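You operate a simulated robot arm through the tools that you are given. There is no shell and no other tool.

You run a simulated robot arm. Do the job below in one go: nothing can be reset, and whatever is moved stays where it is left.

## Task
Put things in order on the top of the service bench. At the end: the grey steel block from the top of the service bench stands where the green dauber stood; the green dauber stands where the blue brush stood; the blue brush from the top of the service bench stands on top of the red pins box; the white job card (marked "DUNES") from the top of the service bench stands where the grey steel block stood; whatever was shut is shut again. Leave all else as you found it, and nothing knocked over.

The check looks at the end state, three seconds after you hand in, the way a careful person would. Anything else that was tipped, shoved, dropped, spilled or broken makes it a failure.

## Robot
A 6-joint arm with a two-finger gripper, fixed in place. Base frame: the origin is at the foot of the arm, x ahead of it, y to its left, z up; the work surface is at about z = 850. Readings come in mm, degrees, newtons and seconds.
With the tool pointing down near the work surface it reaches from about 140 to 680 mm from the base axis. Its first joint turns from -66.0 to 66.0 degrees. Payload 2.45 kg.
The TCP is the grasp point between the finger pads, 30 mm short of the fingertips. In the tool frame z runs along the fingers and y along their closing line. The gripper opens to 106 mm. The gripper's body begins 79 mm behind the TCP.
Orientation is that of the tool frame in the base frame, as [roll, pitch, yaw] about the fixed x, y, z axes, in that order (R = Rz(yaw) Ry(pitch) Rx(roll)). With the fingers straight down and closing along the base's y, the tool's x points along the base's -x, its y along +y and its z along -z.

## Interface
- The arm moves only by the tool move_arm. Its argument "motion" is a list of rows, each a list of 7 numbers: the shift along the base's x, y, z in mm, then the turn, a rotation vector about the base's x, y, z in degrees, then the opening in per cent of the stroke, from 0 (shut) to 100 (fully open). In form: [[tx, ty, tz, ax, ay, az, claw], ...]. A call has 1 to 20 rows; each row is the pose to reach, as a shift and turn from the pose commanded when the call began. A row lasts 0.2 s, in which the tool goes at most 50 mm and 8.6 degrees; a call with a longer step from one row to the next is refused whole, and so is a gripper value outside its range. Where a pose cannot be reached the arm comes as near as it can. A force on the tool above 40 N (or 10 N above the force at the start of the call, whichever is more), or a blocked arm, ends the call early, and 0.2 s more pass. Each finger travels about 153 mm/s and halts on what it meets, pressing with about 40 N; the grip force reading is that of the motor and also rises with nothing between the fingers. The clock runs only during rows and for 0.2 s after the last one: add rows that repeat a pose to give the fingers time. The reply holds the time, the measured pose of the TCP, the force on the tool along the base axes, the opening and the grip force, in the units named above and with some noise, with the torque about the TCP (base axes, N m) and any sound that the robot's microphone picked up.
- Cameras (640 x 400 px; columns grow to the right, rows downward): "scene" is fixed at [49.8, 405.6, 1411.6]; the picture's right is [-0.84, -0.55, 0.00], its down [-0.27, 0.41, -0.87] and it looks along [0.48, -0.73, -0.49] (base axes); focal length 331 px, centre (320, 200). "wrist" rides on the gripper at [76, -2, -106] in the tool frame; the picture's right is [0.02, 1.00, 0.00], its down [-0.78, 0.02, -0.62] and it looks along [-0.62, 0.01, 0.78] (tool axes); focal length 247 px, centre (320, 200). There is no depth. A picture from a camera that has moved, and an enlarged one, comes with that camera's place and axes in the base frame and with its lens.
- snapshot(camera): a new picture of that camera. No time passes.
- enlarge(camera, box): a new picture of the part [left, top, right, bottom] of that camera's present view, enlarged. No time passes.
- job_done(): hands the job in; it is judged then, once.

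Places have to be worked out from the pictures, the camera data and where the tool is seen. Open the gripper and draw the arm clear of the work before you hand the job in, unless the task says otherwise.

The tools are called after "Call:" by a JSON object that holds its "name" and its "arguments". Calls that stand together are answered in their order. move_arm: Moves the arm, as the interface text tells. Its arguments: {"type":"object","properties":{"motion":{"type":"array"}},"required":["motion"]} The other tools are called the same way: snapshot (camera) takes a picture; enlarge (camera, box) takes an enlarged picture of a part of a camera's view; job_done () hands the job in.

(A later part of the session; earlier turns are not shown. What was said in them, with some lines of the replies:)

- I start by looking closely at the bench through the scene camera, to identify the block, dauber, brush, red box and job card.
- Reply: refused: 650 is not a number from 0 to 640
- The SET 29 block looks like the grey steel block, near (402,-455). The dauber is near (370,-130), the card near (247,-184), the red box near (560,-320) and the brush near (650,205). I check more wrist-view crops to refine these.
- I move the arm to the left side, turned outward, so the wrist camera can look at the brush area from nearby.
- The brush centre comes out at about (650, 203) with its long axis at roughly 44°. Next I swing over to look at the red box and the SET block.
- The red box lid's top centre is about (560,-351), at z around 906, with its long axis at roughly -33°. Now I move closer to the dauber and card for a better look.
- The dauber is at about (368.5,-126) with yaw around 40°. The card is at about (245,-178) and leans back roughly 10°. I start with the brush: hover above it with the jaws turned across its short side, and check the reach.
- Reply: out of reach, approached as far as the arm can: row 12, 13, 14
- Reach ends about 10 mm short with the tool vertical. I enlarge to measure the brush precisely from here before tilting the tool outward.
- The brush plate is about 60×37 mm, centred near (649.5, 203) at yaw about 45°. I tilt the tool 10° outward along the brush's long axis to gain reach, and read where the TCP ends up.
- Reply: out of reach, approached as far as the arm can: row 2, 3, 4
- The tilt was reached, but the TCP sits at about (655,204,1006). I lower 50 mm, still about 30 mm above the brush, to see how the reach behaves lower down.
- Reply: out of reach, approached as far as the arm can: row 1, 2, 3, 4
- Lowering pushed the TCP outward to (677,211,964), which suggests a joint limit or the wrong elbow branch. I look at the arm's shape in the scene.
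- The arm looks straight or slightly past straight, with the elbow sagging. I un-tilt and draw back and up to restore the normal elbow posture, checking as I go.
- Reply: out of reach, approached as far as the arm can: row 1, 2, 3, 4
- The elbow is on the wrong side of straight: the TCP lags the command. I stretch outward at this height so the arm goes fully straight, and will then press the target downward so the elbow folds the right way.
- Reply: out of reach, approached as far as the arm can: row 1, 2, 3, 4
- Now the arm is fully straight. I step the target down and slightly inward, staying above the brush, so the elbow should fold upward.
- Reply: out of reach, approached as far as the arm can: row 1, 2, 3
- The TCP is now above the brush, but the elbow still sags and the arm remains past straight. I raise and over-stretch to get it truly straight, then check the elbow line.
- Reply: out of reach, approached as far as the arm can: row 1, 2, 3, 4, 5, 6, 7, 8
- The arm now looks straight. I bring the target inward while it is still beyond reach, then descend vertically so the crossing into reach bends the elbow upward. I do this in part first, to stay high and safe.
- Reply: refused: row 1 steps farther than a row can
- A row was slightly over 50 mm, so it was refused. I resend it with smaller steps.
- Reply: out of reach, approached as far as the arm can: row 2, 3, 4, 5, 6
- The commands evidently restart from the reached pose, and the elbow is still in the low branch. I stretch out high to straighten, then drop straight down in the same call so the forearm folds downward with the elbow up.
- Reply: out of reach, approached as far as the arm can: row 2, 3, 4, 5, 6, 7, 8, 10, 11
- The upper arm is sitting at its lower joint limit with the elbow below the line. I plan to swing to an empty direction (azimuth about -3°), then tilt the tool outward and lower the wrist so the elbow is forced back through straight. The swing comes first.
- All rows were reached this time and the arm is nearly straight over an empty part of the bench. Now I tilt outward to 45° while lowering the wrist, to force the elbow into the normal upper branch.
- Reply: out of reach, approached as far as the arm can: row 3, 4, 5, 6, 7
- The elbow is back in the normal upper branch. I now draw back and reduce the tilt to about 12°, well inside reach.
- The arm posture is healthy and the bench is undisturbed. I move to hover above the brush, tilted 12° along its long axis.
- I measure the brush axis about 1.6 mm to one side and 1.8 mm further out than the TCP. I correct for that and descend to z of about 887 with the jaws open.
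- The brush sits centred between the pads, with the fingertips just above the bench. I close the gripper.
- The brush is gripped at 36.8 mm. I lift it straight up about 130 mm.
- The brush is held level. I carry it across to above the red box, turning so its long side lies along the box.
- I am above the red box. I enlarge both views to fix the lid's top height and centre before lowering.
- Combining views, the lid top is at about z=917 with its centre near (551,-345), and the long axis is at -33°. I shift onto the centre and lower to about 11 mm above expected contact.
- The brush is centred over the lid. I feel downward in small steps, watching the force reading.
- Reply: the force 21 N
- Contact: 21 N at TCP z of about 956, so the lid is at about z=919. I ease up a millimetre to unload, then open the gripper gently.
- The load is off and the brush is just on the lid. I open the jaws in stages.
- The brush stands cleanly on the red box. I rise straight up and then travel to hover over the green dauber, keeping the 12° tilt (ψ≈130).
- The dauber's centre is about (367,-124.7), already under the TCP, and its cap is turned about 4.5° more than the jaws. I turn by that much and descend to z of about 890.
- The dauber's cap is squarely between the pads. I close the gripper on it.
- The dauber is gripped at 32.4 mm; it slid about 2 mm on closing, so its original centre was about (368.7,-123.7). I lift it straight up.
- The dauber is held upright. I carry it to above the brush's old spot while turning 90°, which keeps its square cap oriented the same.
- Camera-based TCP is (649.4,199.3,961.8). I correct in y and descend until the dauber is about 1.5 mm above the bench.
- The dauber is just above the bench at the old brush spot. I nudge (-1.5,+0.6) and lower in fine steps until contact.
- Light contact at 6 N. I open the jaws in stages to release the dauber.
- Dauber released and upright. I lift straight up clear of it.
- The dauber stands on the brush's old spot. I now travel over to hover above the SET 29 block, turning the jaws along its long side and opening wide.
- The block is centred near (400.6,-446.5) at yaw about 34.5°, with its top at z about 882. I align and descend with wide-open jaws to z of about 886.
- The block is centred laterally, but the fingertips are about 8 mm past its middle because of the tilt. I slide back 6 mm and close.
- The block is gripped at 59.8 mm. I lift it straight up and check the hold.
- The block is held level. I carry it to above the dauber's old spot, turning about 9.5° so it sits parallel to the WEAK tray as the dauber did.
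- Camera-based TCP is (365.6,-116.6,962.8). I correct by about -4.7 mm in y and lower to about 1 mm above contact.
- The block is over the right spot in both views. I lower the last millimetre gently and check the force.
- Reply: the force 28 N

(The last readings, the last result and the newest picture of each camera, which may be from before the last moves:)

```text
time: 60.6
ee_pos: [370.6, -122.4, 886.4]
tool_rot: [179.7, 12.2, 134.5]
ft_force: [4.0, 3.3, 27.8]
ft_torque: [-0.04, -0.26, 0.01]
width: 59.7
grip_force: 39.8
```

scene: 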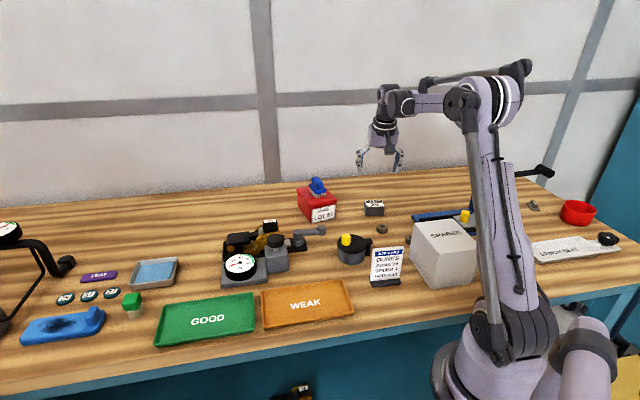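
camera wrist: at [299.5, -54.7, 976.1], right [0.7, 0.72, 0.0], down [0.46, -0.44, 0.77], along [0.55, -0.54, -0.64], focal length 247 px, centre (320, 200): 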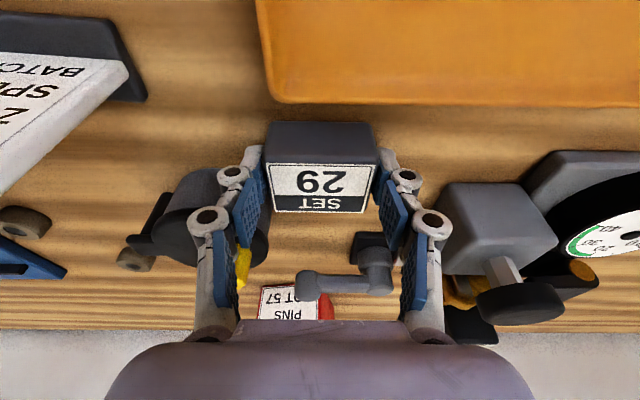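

Firm contact at 28 N. I ease up slightly to unload before opening.

Call:
{"name": "move_arm", "arguments": {"motion": [[0, 0, 0.5, 0, 0, 0, 20], [0, 0, 0.8, 0, 0, 0, 20], [0, 0, 0.8, 0, 0, 0, 20]]}}

```text
time: 61.4
ee_pos: [367.2, -122.6, 887.5]
tool_rot: [-180.0, 12.1, 134.5]
ft_force: [1.1, 0.2, -0.9]
ft_torque: [0.05, -0.16, 0.04]
width: 59.7
grip_force: 39.8
```

The block now rests with only its own weight on the bench. I open the jaws gradually.

Call:
{"name": "move_arm", "arguments": {"motion": [[0, 0, 0, 0, 0, 0, 58], [0, 0, 0, 0, 0, 0, 62], [0, 0, 0, 0, 0, 0, 68], [0, 0, 0, 0, 0, 0, 74], [0, 0, 0, 0, 0, 0, 74]]}}

Call:
{"name": "snapshot", "arguments": {"camera": "wrist"}}

Call:
{"name": "enlarge", "arguments": {"camera": "scene", "box": [290, 220, 390, 300]}}

```text
time: 62.6
ee_pos: [368.8, -122.0, 887.5]
tool_rot: [180.0, 12.1, 134.6]
ft_force: [0.8, 0.9, -0.2]
ft_torque: [-0.03, -0.02, -0.03]
width: 78.3
grip_force: 0.2
```

```text
taken
camera wrist: at [297.2, -54.9, 975.4], right [0.7, 0.72, 0.0], down [0.46, -0.44, 0.77], along [0.55, -0.54, -0.64], focal length 247 px, centre (320, 200)
```

wrist: 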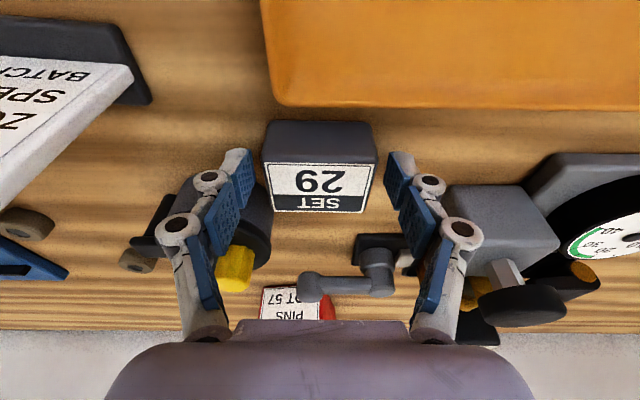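

```text
5.00 times, centred on (340, 260) of scene
camera zoom: at [49.8, 405.6, 1411.6], right [-0.84, -0.55, 0.0], down [-0.27, 0.41, -0.87], along [0.48, -0.73, -0.49], focal length 1656 px, centre (220, -100)
```

zoom: 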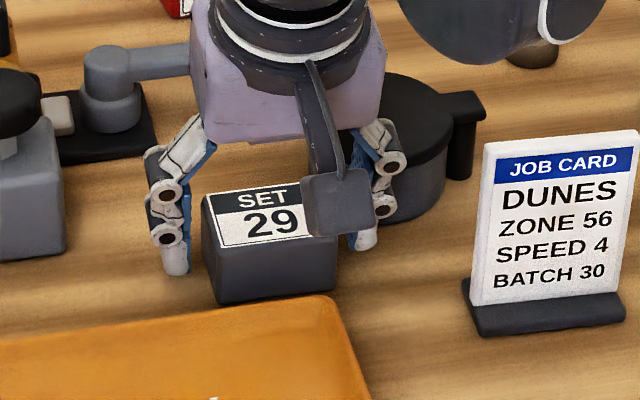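

The block stands where the dauber was, within about 2 mm. I lift clear, then move toward the card, bringing the tool vertical.

Call:
{"name": "move_arm", "arguments": {"motion": [[0, 0, 30, 0, 0, 0, 74], [0, 0, 75, 0, 0, 0, 74], [0, 0, 120, 0, 0, 0, 74], [-10, -5, 150, 1.7, 1.7, 0, 80], [-35, -18, 160, 3.4, 3.4, 0, 90], [-65, -33, 160, 5.1, 5, 0, 95], [-95, -48, 160, 6.8, 6.7, 0, 95], [-120, -60, 160, 8.56, 8.41, 0, 95], [-120, -60, 160, 8.56, 8.41, 0, 95]]}}

Call:
{"name": "snapshot", "arguments": {"camera": "wrist"}}

Call:
{"name": "snapshot", "arguments": {"camera": "scene"}}

Call:
{"name": "enlarge", "arguments": {"camera": "scene", "box": [290, 220, 450, 300]}}

```text
time: 64.6
ee_pos: [250.1, -182.1, 1049.8]
tool_rot: [179.9, 0.1, 134.5]
ft_force: [0.9, 0.6, -0.9]
ft_torque: [-0.01, 0.03, -0.03]
width: 100.6
grip_force: 0.0
```

```text
taken
camera wrist: at [192.6, -129.6, 1154.6], right [0.7, 0.72, 0.0], down [0.56, -0.55, 0.62], along [0.45, -0.43, -0.78], focal length 247 px, centre (320, 200)
```

wrist: 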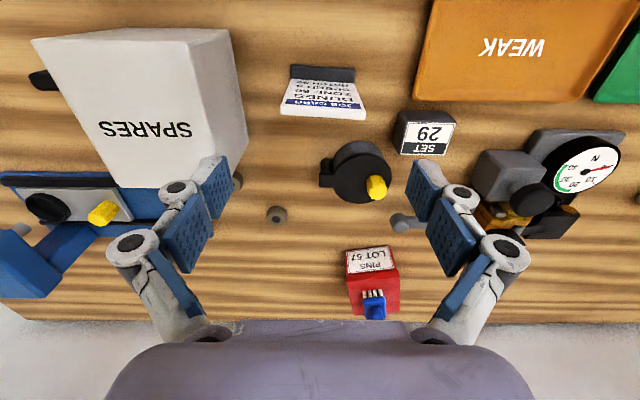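

```text
taken
```

scene: 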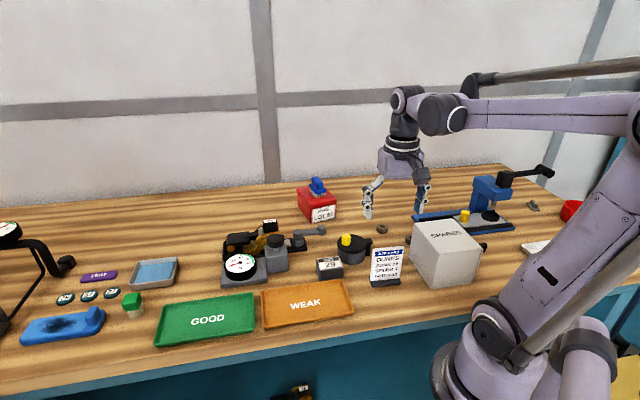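

```text
4.00 times, centred on (370, 260) of scene
camera zoom: at [49.8, 405.6, 1411.6], right [-0.84, -0.55, 0.0], down [-0.27, 0.41, -0.87], along [0.48, -0.73, -0.49], focal length 1325 px, centre (120, -40)
```

zoom: 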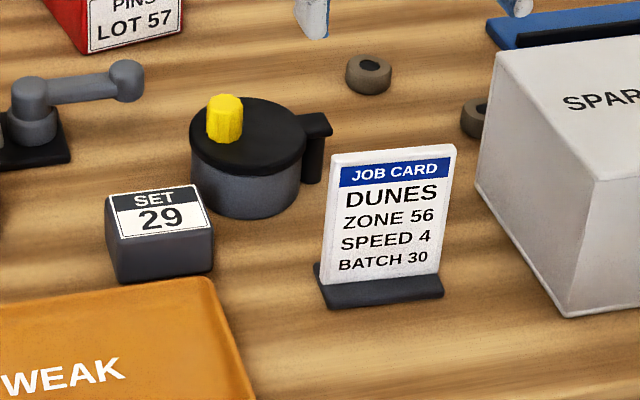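

Call:
{"name": "enlarge", "arguments": {"camera": "wrist", "box": [260, 50, 380, 130]}}

Call:
{"name": "enlarge", "arguments": {"camera": "scene", "box": [360, 235, 424, 295]}}

```text
5.00 times, centred on (320, 90) of wrist
camera zoom: at [192.6, -129.6, 1154.6], right [0.7, 0.72, 0.0], down [0.56, -0.55, 0.62], along [0.45, -0.43, -0.78], focal length 1235 px, centre (320, 750)
```

zoom: 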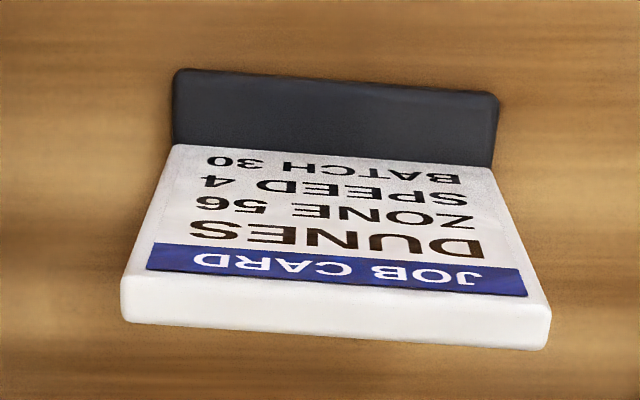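

```text
6.67 times, centred on (392, 265) of scene
camera zoom: at [49.8, 405.6, 1411.6], right [-0.84, -0.55, 0.0], down [-0.27, 0.41, -0.87], along [0.48, -0.73, -0.49], focal length 2209 px, centre (-160, -233)
```

zoom: 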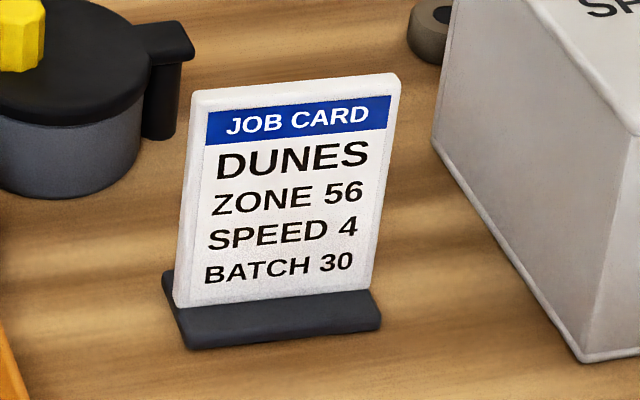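

The card stands essentially upright: plate about 70 mm wide and 8 mm thick, top at about z=950, base centre near (244.3,-178), direction 41.7°. I align above it with 90 mm opening and lower to just above its top.

Call:
{"name": "move_arm", "arguments": {"motion": [[-1, 2, -20, 0, 0, -1.4, 90], [-3, 4.5, -45, 0, 0, -2.8, 87], [-3, 4.5, -45, 0, 0, -2.8, 85]]}}

Call:
{"name": "snapshot", "arguments": {"camera": "wrist"}}

Call:
{"name": "enlarge", "arguments": {"camera": "wrist", "box": [220, 40, 420, 180]}}

Call:
{"name": "enlarge", "arguments": {"camera": "scene", "box": [340, 180, 460, 300]}}

```text
time: 65.4
ee_pos: [246.0, -177.3, 1003.4]
tool_rot: [179.9, 0.1, 131.8]
ft_force: [0.4, 0.1, 0.4]
ft_torque: [0.03, -0.01, -0.03]
width: 90.1
grip_force: 0.0
```

```text
taken
camera wrist: at [191.9, -121.4, 1110.2], right [0.73, 0.68, 0.0], down [0.53, -0.57, 0.62], along [0.43, -0.46, -0.78], focal length 247 px, centre (320, 200)
```

wrist: 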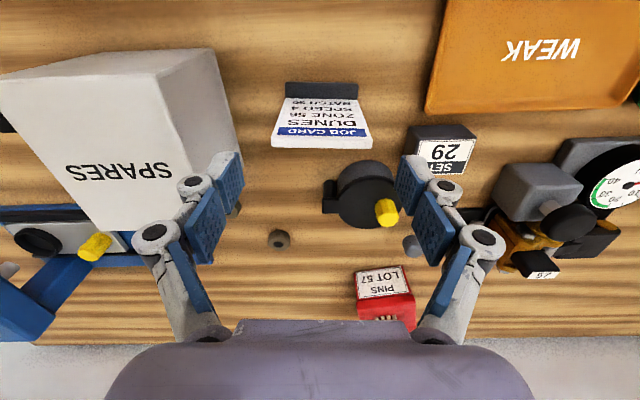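

```text
2.86 times, centred on (320, 110) of wrist
camera zoom: at [191.9, -121.4, 1110.2], right [0.73, 0.68, 0.0], down [0.53, -0.57, 0.62], along [0.43, -0.46, -0.78], focal length 706 px, centre (320, 457)
```

zoom: 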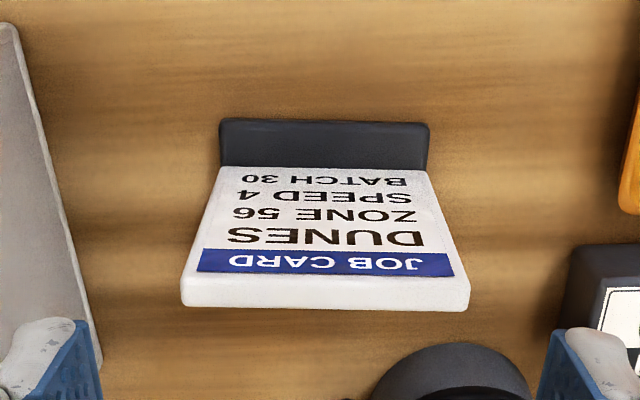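

```text
3.33 times, centred on (400, 240) of scene
camera zoom: at [49.8, 405.6, 1411.6], right [-0.84, -0.55, 0.0], down [-0.27, 0.41, -0.87], along [0.48, -0.73, -0.49], focal length 1104 px, centre (53, 67)
```

zoom: 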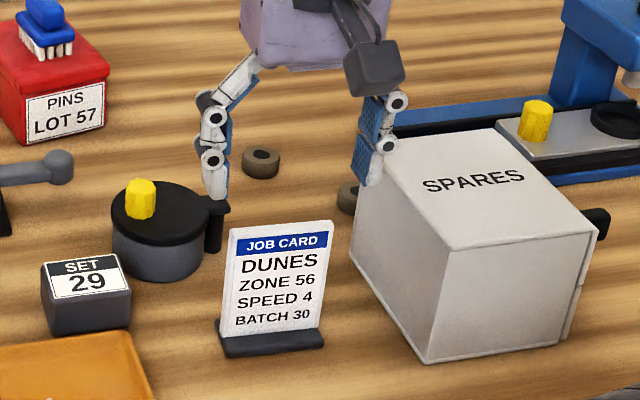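

The TCP is centred over the card within about 1 mm. I descend straddling its side edges to z of about 898, so the fingertips stay above the base slab.

Call:
{"name": "move_arm", "arguments": {"motion": [[0.5, 0.4, -25, 0, 0, -0.8, 85], [0.5, 0.4, -50, 0, 0, -0.8, 85], [0.5, 0.4, -80, 0, 0, -0.8, 85], [0.5, 0.4, -106, 0, 0, -0.8, 85], [0.5, 0.4, -106, 0, 0, -0.8, 85]]}}

Call:
{"name": "snapshot", "arguments": {"camera": "wrist"}}

Call:
{"name": "enlarge", "arguments": {"camera": "scene", "box": [340, 210, 450, 300]}}

```text
time: 66.6
ee_pos: [246.6, -177.0, 895.6]
tool_rot: [180.0, 0.0, 130.9]
ft_force: [0.0, -0.8, 0.4]
ft_torque: [0.02, 0.03, 0.04]
width: 90.3
grip_force: 0.1
```

```text
taken
camera wrist: at [193.2, -121.2, 1000.9], right [0.74, 0.67, 0.0], down [0.52, -0.58, 0.62], along [0.42, -0.46, -0.78], focal length 247 px, centre (320, 200)
```

wrist: 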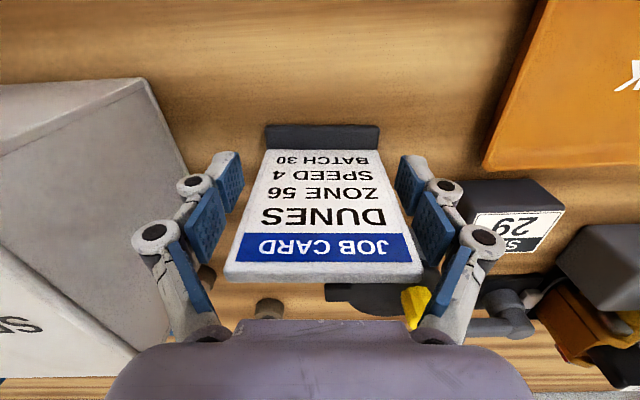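

```text
4.44 times, centred on (395, 255) of scene
camera zoom: at [49.8, 405.6, 1411.6], right [-0.84, -0.55, 0.0], down [-0.27, 0.41, -0.87], along [0.48, -0.73, -0.49], focal length 1472 px, centre (-13, -44)
```

zoom: 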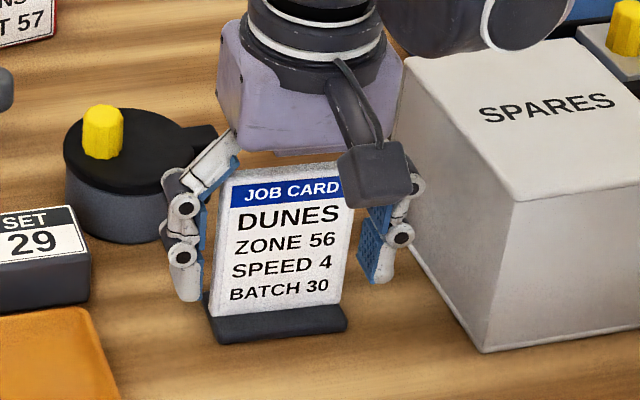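

The card sits centred between the pads, with clearance to the pot and the SPARES box. I close slowly on its side edges.

Call:
{"name": "move_arm", "arguments": {"motion": [[0, 0, 0, 0, 0, 0, 76], [0, 0, 0, 0, 0, 0, 69], [0, 0, 0, 0, 0, 0, 64], [0, 0, 0, 0, 0, 0, 58], [0, 0, 0, 0, 0, 0, 50], [0, 0, 0, 0, 0, 0, 40]]}}

Call:
{"name": "snapshot", "arguments": {"camera": "wrist"}}

Call:
{"name": "enlarge", "arguments": {"camera": "scene", "box": [340, 210, 450, 300]}}

```text
time: 68.0
ee_pos: [246.2, -177.5, 894.4]
tool_rot: [179.9, 0.1, 130.9]
ft_force: [0.6, -0.1, 24.7]
ft_torque: [-0.13, 0.14, 0.03]
width: 71.6
grip_force: 39.8
```

```text
taken
camera wrist: at [193.3, -121.2, 1001.5], right [0.74, 0.67, 0.0], down [0.52, -0.58, 0.62], along [0.42, -0.46, -0.78], focal length 247 px, centre (320, 200)
```

wrist: 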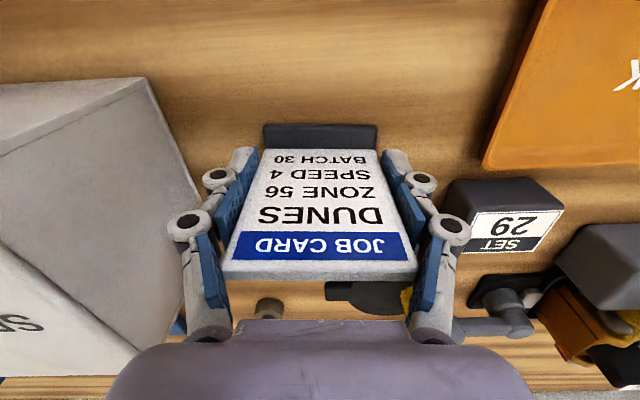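

```text
4.44 times, centred on (395, 255) of scene
camera zoom: at [49.6, 405.8, 1411.6], right [-0.84, -0.55, 0.0], down [-0.27, 0.41, -0.87], along [0.48, -0.73, -0.49], focal length 1472 px, centre (-13, -44)
```

zoom: 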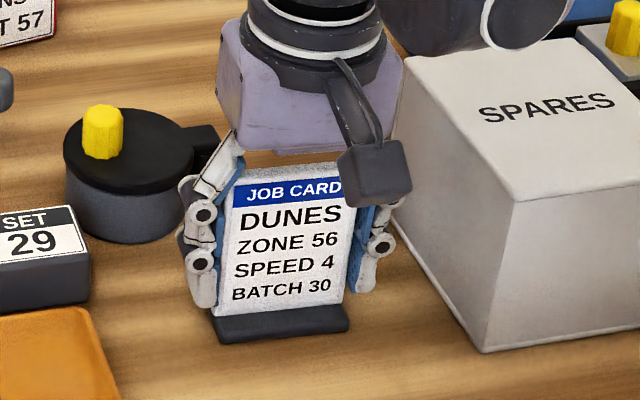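

The card is gripped at 71.6 mm; the 25 N upward reading likely comes from the pads pressing it down. I lift slowly, straight up.

Call:
{"name": "move_arm", "arguments": {"motion": [[0, 0, 3, 0, 0, 0, 40], [0, 0, 10, 0, 0, 0, 40], [0, 0, 25, 0, 0, 0, 40], [0, 0, 50, 0, 0, 0, 40], [0, 0, 85, 0, 0, 0, 40], [0, 0, 120, 0, 0, 0, 40], [0, 0, 120, 0, 0, 0, 40]]}}

Call:
{"name": "snapshot", "arguments": {"camera": "wrist"}}

Call:
{"name": "enlarge", "arguments": {"camera": "scene", "box": [330, 160, 450, 300]}}

```text
time: 69.6
ee_pos: [243.4, -178.4, 1019.0]
tool_rot: [180.0, 0.2, 130.9]
ft_force: [-0.6, 0.4, 0.1]
ft_torque: [-0.01, -0.02, -0.01]
width: 71.2
grip_force: 40.1
```

```text
taken
camera wrist: at [191.2, -122.5, 1124.3], right [0.74, 0.67, 0.0], down [0.52, -0.58, 0.62], along [0.42, -0.46, -0.78], focal length 247 px, centre (320, 200)
```

wrist: 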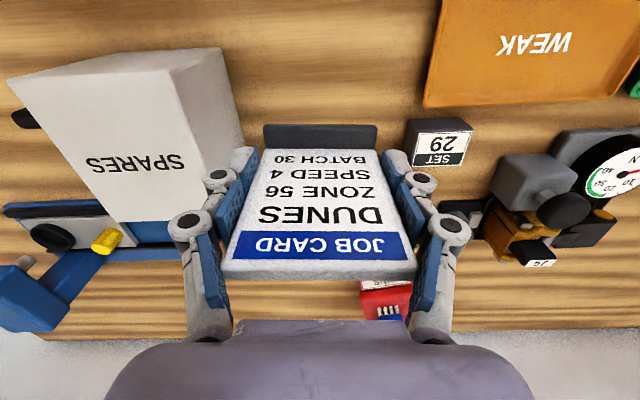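

```text
2.86 times, centred on (390, 230) of scene
camera zoom: at [49.8, 405.6, 1411.6], right [-0.84, -0.55, 0.0], down [-0.27, 0.41, -0.87], along [0.48, -0.73, -0.49], focal length 947 px, centre (120, 114)
```

zoom: 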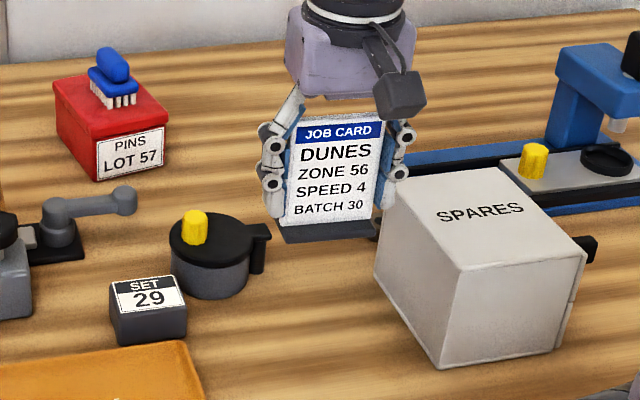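

The card is held upright and clear. I carry it, raised a little higher, over to the block's original spot at (400.4,-445.8), keeping its orientation.

Call:
{"name": "move_arm", "arguments": {"motion": [[0, 0, 25, 0, 0, 0, 40], [10, -17, 42, 0, 0, 0, 40], [31, -53, 45, 0, 0, 0, 40], [53, -90, 45, 0, 0, 0, 40], [75, -127, 45, 0, 0, 0, 40], [97, -164, 45, 0, 0, 0, 40], [119, -201, 40, 0, 0, 0, 40], [140, -237, 25, 0, 0, 0, 40], [157.6, -266.8, 0, 0, 0, 0, 40], [157.6, -266.8, -30, 0, 0, 0, 40], [157.6, -266.8, -30, 0, 0, 0, 40]]}}

Call:
{"name": "snapshot", "arguments": {"camera": "wrist"}}

Call:
{"name": "snapshot", "arguments": {"camera": "scene"}}

Call:
{"name": "enlarge", "arguments": {"camera": "scene", "box": [320, 130, 440, 250]}}

```text
time: 72.0
ee_pos: [401.0, -443.1, 988.4]
tool_rot: [179.9, 0.1, 130.9]
ft_force: [0.3, -0.6, -1.1]
ft_torque: [0.03, -0.01, -0.02]
width: 71.5
grip_force: 40.0
```

```text
taken
camera wrist: at [348.6, -387.5, 1093.7], right [0.74, 0.67, 0.0], down [0.52, -0.58, 0.62], along [0.42, -0.46, -0.78], focal length 247 px, centre (320, 200)
```

wrist: 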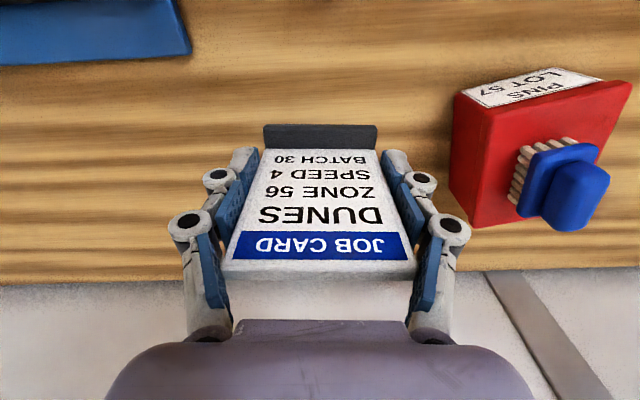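

```text
taken
```

scene: 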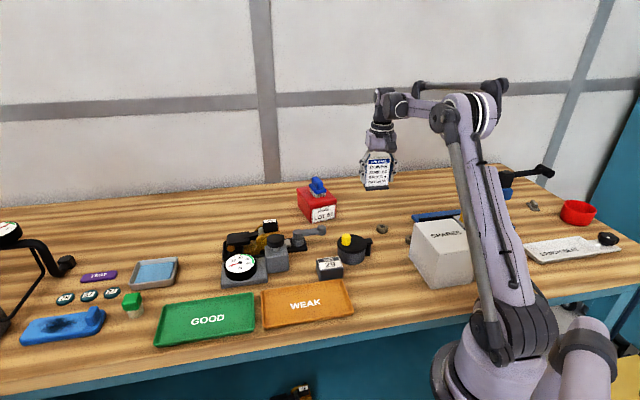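

```text
3.33 times, centred on (380, 190) of scene
camera zoom: at [49.8, 405.6, 1411.6], right [-0.84, -0.55, 0.0], down [-0.27, 0.41, -0.87], along [0.48, -0.73, -0.49], focal length 1104 px, centre (120, 233)
```

zoom: 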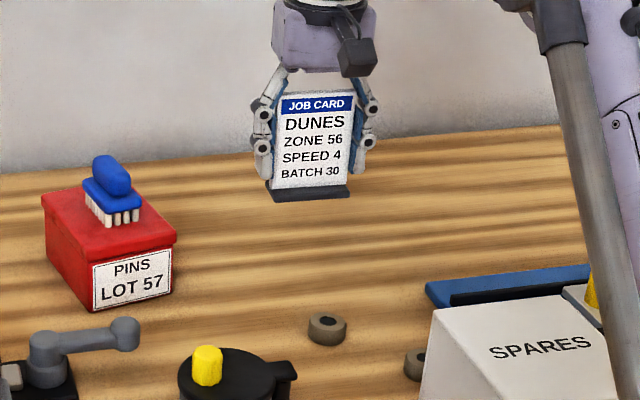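

Camera-based TCP is (399.9,-443.6,987.7). I shift about -1.8 mm in y and lower to roughly 4 mm above contact.

Call:
{"name": "move_arm", "arguments": {"motion": [[0.2, -1.8, -30, 0, 0, 0, 40], [0.2, -1.8, -60, 0, 0, 0, 40], [0.2, -1.8, -80, 0, 0, 0, 40], [0.2, -1.8, -87, 0, 0, 0, 40], [0.2, -1.8, -87, 0, 0, 0, 40]]}}

Call:
{"name": "snapshot", "arguments": {"camera": "wrist"}}

Call:
{"name": "enlarge", "arguments": {"camera": "scene", "box": [345, 190, 425, 240]}}

```text
time: 73.2
ee_pos: [402.9, -444.2, 900.8]
tool_rot: [179.9, 0.1, 130.8]
ft_force: [0.1, -0.4, -0.3]
ft_torque: [-0.01, 0.06, 0.0]
width: 71.0
grip_force: 40.2
```

```text
taken
camera wrist: at [350.2, -389.2, 1007.1], right [0.74, 0.67, 0.0], down [0.52, -0.58, 0.62], along [0.42, -0.46, -0.78], focal length 247 px, centre (320, 200)
```

wrist: 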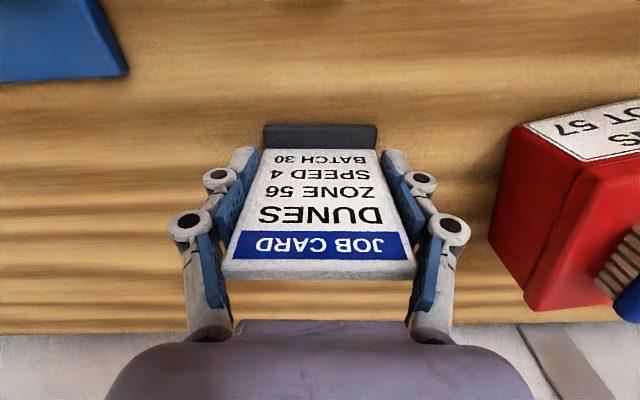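

```text
8.00 times, centred on (385, 215) of scene
camera zoom: at [49.8, 405.6, 1411.6], right [-0.84, -0.55, 0.0], down [-0.27, 0.41, -0.87], along [0.48, -0.73, -0.49], focal length 2650 px, centre (-200, 80)
```

zoom: 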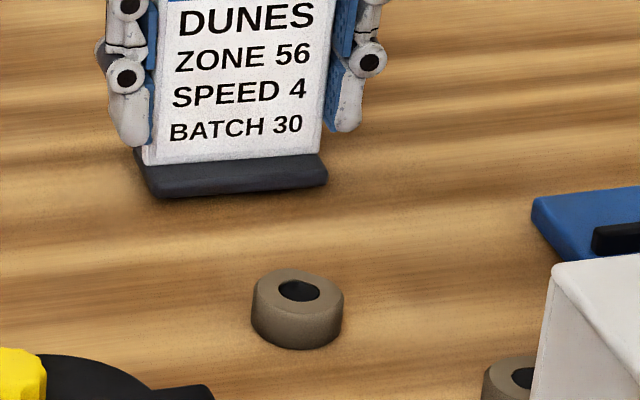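

In the scene view the base will land on the block's former centre to within about 1 mm. I lower 4.5 mm and then feel for contact.

Call:
{"name": "move_arm", "arguments": {"motion": [[0, 0, -2.5, 0, 0, 0, 40], [0, 0, -4.5, 0, 0, 0, 40], [0, 0, -4.5, 0, 0, 0, 40]]}}

```text
time: 74.0
ee_pos: [403.8, -444.0, 896.4]
tool_rot: [179.9, 0.1, 130.9]
ft_force: [2.7, -0.6, 21.8]
ft_torque: [-0.2, 0.1, 0.03]
width: 71.1
grip_force: 40.1
```

Contact at 22 N. I ease up slightly to unload.

Call:
{"name": "move_arm", "arguments": {"motion": [[0, 0, 0.5, 0, 0, 0, 40], [0, 0, 0.8, 0, 0, 0, 40], [0, 0, 0.8, 0, 0, 0, 40]]}}

Call:
{"name": "enlarge", "arguments": {"camera": "scene", "box": [345, 160, 425, 240]}}

```text
time: 74.8
ee_pos: [404.1, -445.3, 895.7]
tool_rot: [179.8, 0.1, 130.8]
ft_force: [1.5, 3.0, 18.1]
ft_torque: [-0.17, 0.12, 0.02]
width: 71.4
grip_force: 40.0
```

```text
5.00 times, centred on (385, 200) of scene
camera zoom: at [49.6, 405.9, 1411.5], right [-0.84, -0.55, 0.0], down [-0.27, 0.41, -0.87], along [0.48, -0.73, -0.49], focal length 1656 px, centre (-5, 200)
```

zoom: 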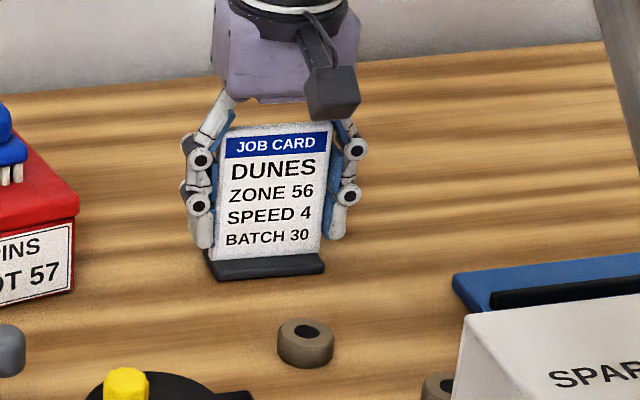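

Still 18 N of load; I ease up a bit more.

Call:
{"name": "move_arm", "arguments": {"motion": [[0, 0, 0.6, 0, 0, 0, 40], [0, 0, 1.0, 0, 0, 0, 40], [0, 0, 1.0, 0, 0, 0, 40]]}}

```text
time: 75.6
ee_pos: [402.3, -445.1, 896.1]
tool_rot: [179.9, 0.1, 130.9]
ft_force: [3.5, 0.6, 6.4]
ft_torque: [-0.13, 0.03, 0.03]
width: 71.1
grip_force: 39.9
```

Load is down to 6 N with the card resting on the bench. I open the jaws in small stages.

Call:
{"name": "move_arm", "arguments": {"motion": [[0, 0, 0.4, 0, 0, 0, 60], [0, 0, 0.4, 0, 0, 0, 67], [0, 0, 0.4, 0, 0, 0, 70], [0, 0, 0.4, 0, 0, 0, 76], [0, 0, 0.4, 0, 0, 0, 86], [0, 0, 0.4, 0, 0, 0, 86]]}}

Call:
{"name": "snapshot", "arguments": {"camera": "wrist"}}

Call:
{"name": "enlarge", "arguments": {"camera": "scene", "box": [345, 160, 425, 240]}}

```text
time: 77.0
ee_pos: [403.7, -446.4, 896.1]
tool_rot: [179.9, 0.1, 130.9]
ft_force: [0.1, 1.1, -0.4]
ft_torque: [-0.01, 0.01, 0.02]
width: 91.4
grip_force: 0.0
```

```text
taken
camera wrist: at [350.1, -389.0, 1002.6], right [0.74, 0.67, 0.0], down [0.52, -0.58, 0.62], along [0.42, -0.46, -0.78], focal length 247 px, centre (320, 200)
```

wrist: 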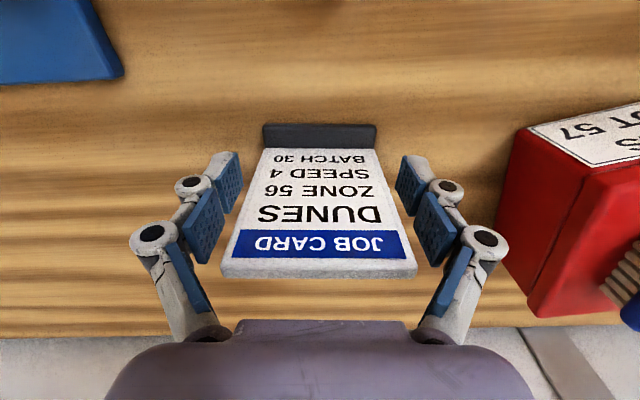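

```text
5.00 times, centred on (385, 200) of scene
camera zoom: at [49.8, 405.6, 1411.6], right [-0.84, -0.55, 0.0], down [-0.27, 0.41, -0.87], along [0.48, -0.73, -0.49], focal length 1656 px, centre (-5, 200)
```

zoom: 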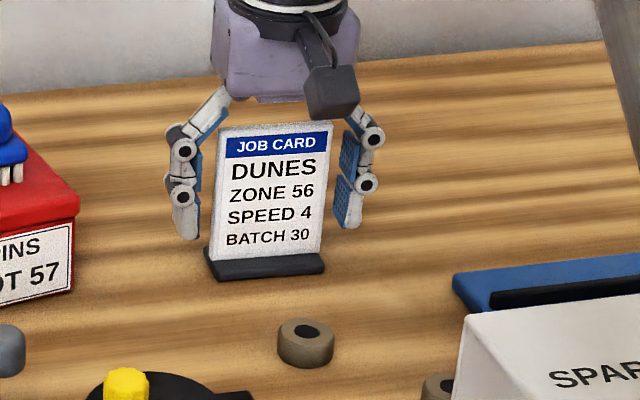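

The card stands freely. I raise the gripper straight up until it is clear of the card top.

Call:
{"name": "move_arm", "arguments": {"motion": [[0, 0, 20, 0, 0, 0, 86], [0, 0, 50, 0, 0, 0, 86], [0, 0, 85, 0, 0, 0, 86], [0, 0, 125, 0, 0, 0, 86], [0, 0, 160, 0, 0, 0, 86], [0, 0, 160, 0, 0, 0, 86]]}}

Call:
{"name": "snapshot", "arguments": {"camera": "wrist"}}

Call:
{"name": "snapshot", "arguments": {"camera": "scene"}}

Call:
{"name": "enlarge", "arguments": {"camera": "scene", "box": [280, 160, 440, 300]}}

```text
time: 78.4
ee_pos: [401.6, -445.5, 1056.8]
tool_rot: [180.0, 0.1, 131.0]
ft_force: [1.0, 0.3, 0.0]
ft_torque: [0.03, -0.02, -0.01]
width: 91.1
grip_force: 0.0
```

```text
taken
camera wrist: at [348.9, -388.5, 1162.8], right [0.74, 0.67, 0.0], down [0.52, -0.58, 0.62], along [0.42, -0.46, -0.78], focal length 247 px, centre (320, 200)
```

wrist: 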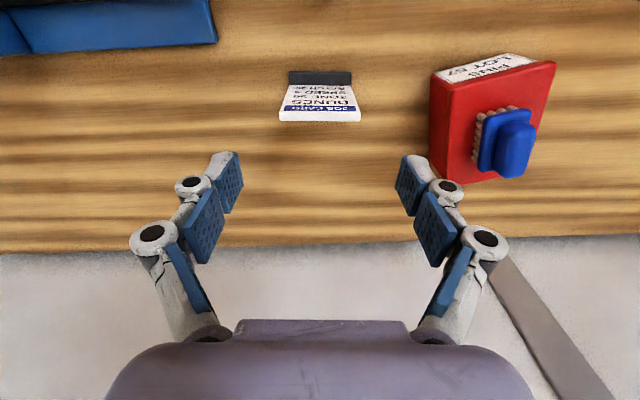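

```text
taken
```

scene: 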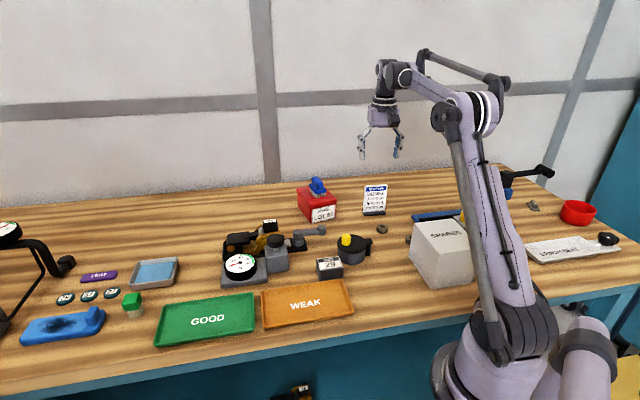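

```text
2.86 times, centred on (360, 230) of scene
camera zoom: at [49.8, 405.6, 1411.6], right [-0.84, -0.55, 0.0], down [-0.27, 0.41, -0.87], along [0.48, -0.73, -0.49], focal length 947 px, centre (206, 114)
```

zoom: 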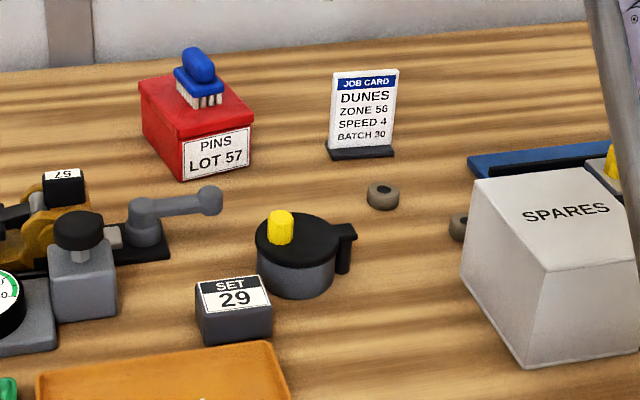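

Everything appears in place: brush on the box, dauber at the brush spot, block at the dauber spot, and card at the block spot. I retract the arm to near its starting pose with the gripper open, then check once more.

Call:
{"name": "move_arm", "arguments": {"motion": [[0, 0, 40, 0, 0, 0, 90], [-8, 40, 70, 0, 0, 6, 95], [-16, 85, 100, 0, 0, 12, 100], [-24, 130, 107, 0, 0, 18, 100], [-33, 175, 107, 0, 0, 24, 100], [-42, 220, 107, 0, 0, 30, 100], [-50, 265, 107, 0, 0, 38, 100], [-59, 308, 107, 0, 0, 46, 100], [-59, 308, 107, 0, 0, 46, 100]]}}

Call:
{"name": "snapshot", "arguments": {"camera": "scene"}}

Call:
{"name": "enlarge", "arguments": {"camera": "scene", "box": [0, 210, 190, 350]}}

Call:
{"name": "enlarge", "arguments": {"camera": "scene", "box": [280, 170, 440, 300]}}

Call:
{"name": "enlarge", "arguments": {"camera": "scene", "box": [200, 180, 360, 300]}}

Call:
{"name": "snapshot", "arguments": {"camera": "wrist"}}

```text
refused: row 2 steps farther than a row can; nothing moved
```

```text
taken
```

scene: 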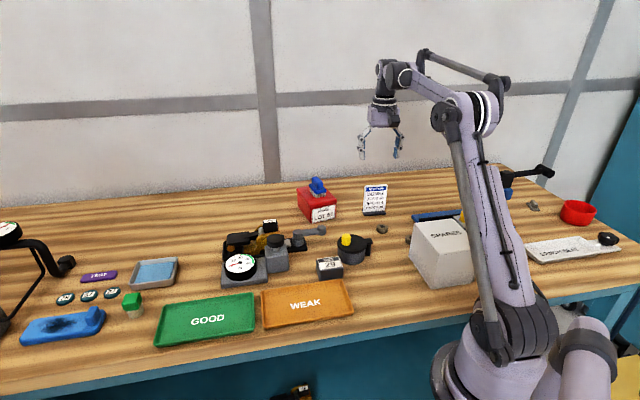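

```text
2.86 times, centred on (95, 280) of scene
camera zoom: at [49.8, 405.6, 1411.6], right [-0.84, -0.55, 0.0], down [-0.27, 0.41, -0.87], along [0.48, -0.73, -0.49], focal length 947 px, centre (963, -29)
```

zoom: 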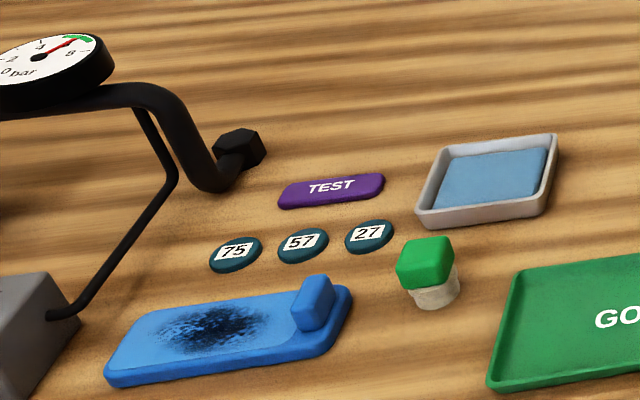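

```text
3.08 times, centred on (360, 235) of scene
camera zoom: at [49.8, 405.6, 1411.6], right [-0.84, -0.55, 0.0], down [-0.27, 0.41, -0.87], along [0.48, -0.73, -0.49], focal length 1019 px, centre (197, 92)
```

zoom: 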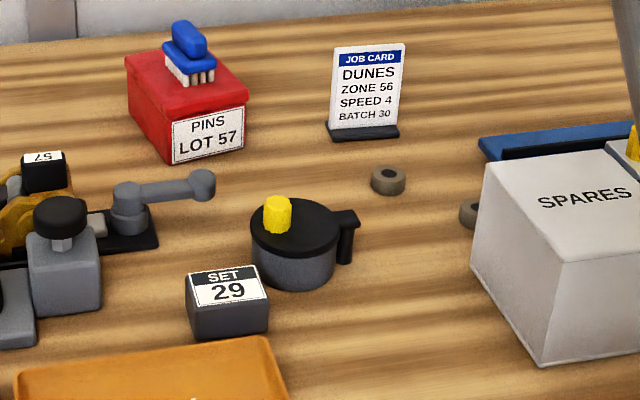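

```text
3.33 times, centred on (280, 240) of scene
camera zoom: at [49.8, 405.6, 1411.6], right [-0.84, -0.55, 0.0], down [-0.27, 0.41, -0.87], along [0.48, -0.73, -0.49], focal length 1104 px, centre (453, 67)
```

zoom: 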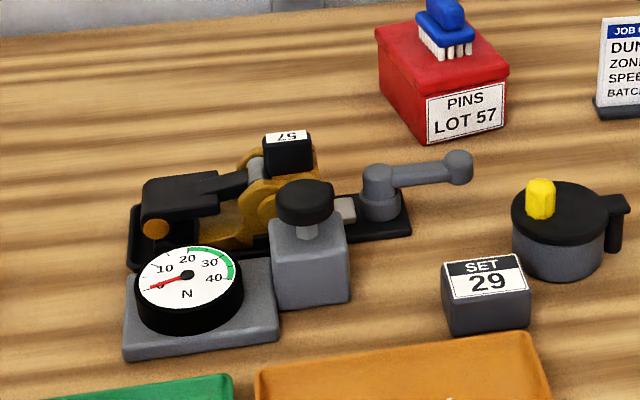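

```text
taken
camera wrist: at [348.9, -388.5, 1162.8], right [0.74, 0.67, 0.0], down [0.52, -0.58, 0.62], along [0.42, -0.46, -0.78], focal length 247 px, centre (320, 200)
```

wrist: 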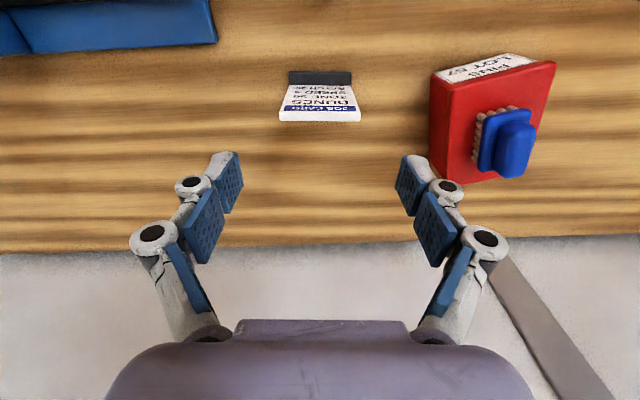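

All untouched items sit at the same pixels as at the start, and the four moved ones are in place. The retract was refused for one oversized step, so I resend it with smaller steps.

Call:
{"name": "move_arm", "arguments": {"motion": [[0, 0, 40, 0, 0, 0, 90], [-6, 32, 70, 0, 0, 5, 95], [-13, 68, 95, 0, 0, 10, 100], [-21, 110, 107, 0, 0, 16, 100], [-29, 150, 107, 0, 0, 22, 100], [-37, 190, 107, 0, 0, 28, 100], [-45, 230, 107, 0, 0, 34, 100], [-52, 270, 107, 0, 0, 40, 100], [-59, 308, 107, 0, 0, 46, 100], [-59, 308, 107, 0, 0, 46, 100]]}}

Call:
{"name": "snapshot", "arguments": {"camera": "scene"}}

Call:
{"name": "enlarge", "arguments": {"camera": "scene", "box": [400, 150, 560, 290]}}

Call:
{"name": "snapshot", "arguments": {"camera": "wrist"}}

```text
time: 80.6
ee_pos: [345.3, -136.4, 1164.7]
tool_rot: [179.9, 0.1, 177.0]
ft_force: [0.2, 0.5, -0.9]
ft_torque: [0.02, 0.0, -0.01]
width: 105.9
grip_force: 0.1
```

```text
taken
```

scene: 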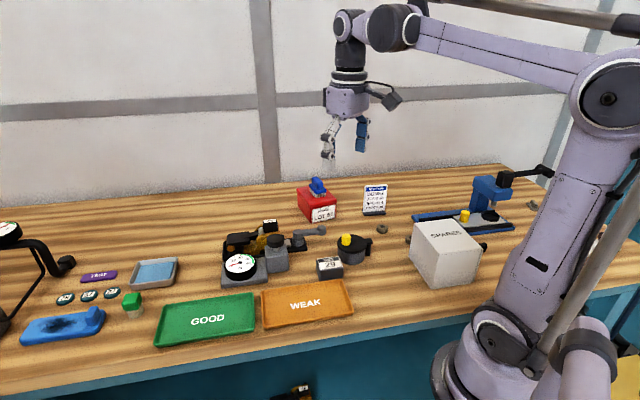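

```text
2.86 times, centred on (480, 220) of scene
camera zoom: at [49.8, 405.6, 1411.6], right [-0.84, -0.55, 0.0], down [-0.27, 0.41, -0.87], along [0.48, -0.73, -0.49], focal length 947 px, centre (-137, 143)
```

zoom: 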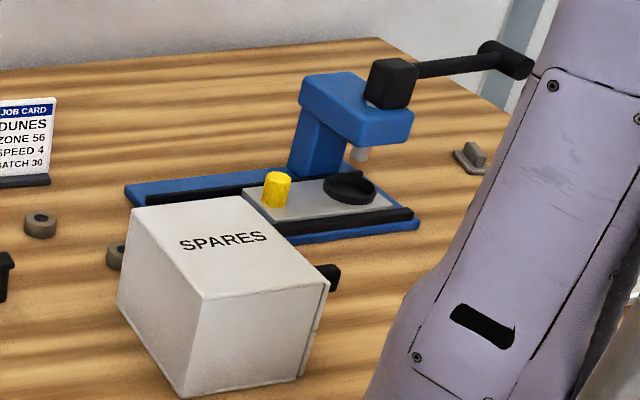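

```text
taken
camera wrist: at [266.8, -135.7, 1270.4], right [0.03, 1.0, 0.0], down [0.78, -0.03, 0.62], along [0.62, -0.02, -0.78], focal length 247 px, centre (320, 200)
```

wrist: 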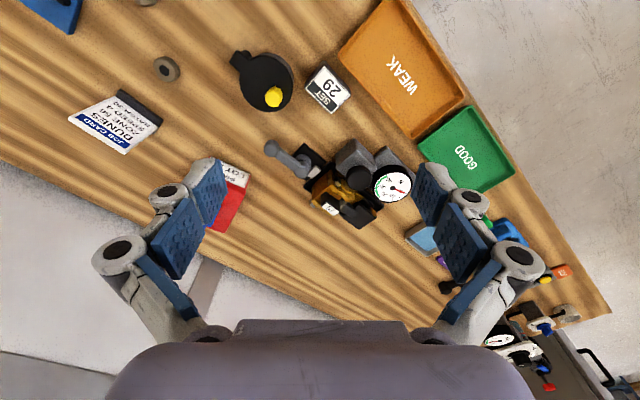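

The arm is clear with the gripper open. The brush, dauber, block and card all stand at their targets, nothing else has moved, and nothing was opened. I hand the job in.

Call:
{"name": "job_done", "arguments": {}}

```text
The job is handed in.
```

The bench is rearranged as asked, and I have handed the job in; I don't have the check's result yet.

| Item | Now stands | Placement |
|---|---|---|
| Blue brush | On top of the red pins box, along its length | Near the middle of the lid |
| Green dauber | Where the blue brush stood | About 2 mm off by camera |
| Grey steel block | Where the green dauber stood | About 2 mm off by camera |
| White "DUNES" card | Where the grey block stood | About 1 mm off by camera |

- **Which block:** I took the dark grey block labelled "SET 29" to be the grey steel block. The only other grey block I saw on the bench is the cube with a black knob beside the force gauge, which I took to be part of the gauge.
- **Everything else:** I compared before and after pictures. The other items look unmoved, nothing is knocked over, and I opened nothing that needed shutting again.
- **Turned items:** I turned the dauber a quarter turn, so its square cap looks the same. I turned the block about 10° so it sits parallel to the WEAK tray. The card keeps its original facing.
- **Arm trouble:** Early on the arm over-stretched while reaching for the brush and its elbow folded the wrong way. I corrected this over empty bench, and it touched nothing.

The gripper is open and the arm is back near where it started.
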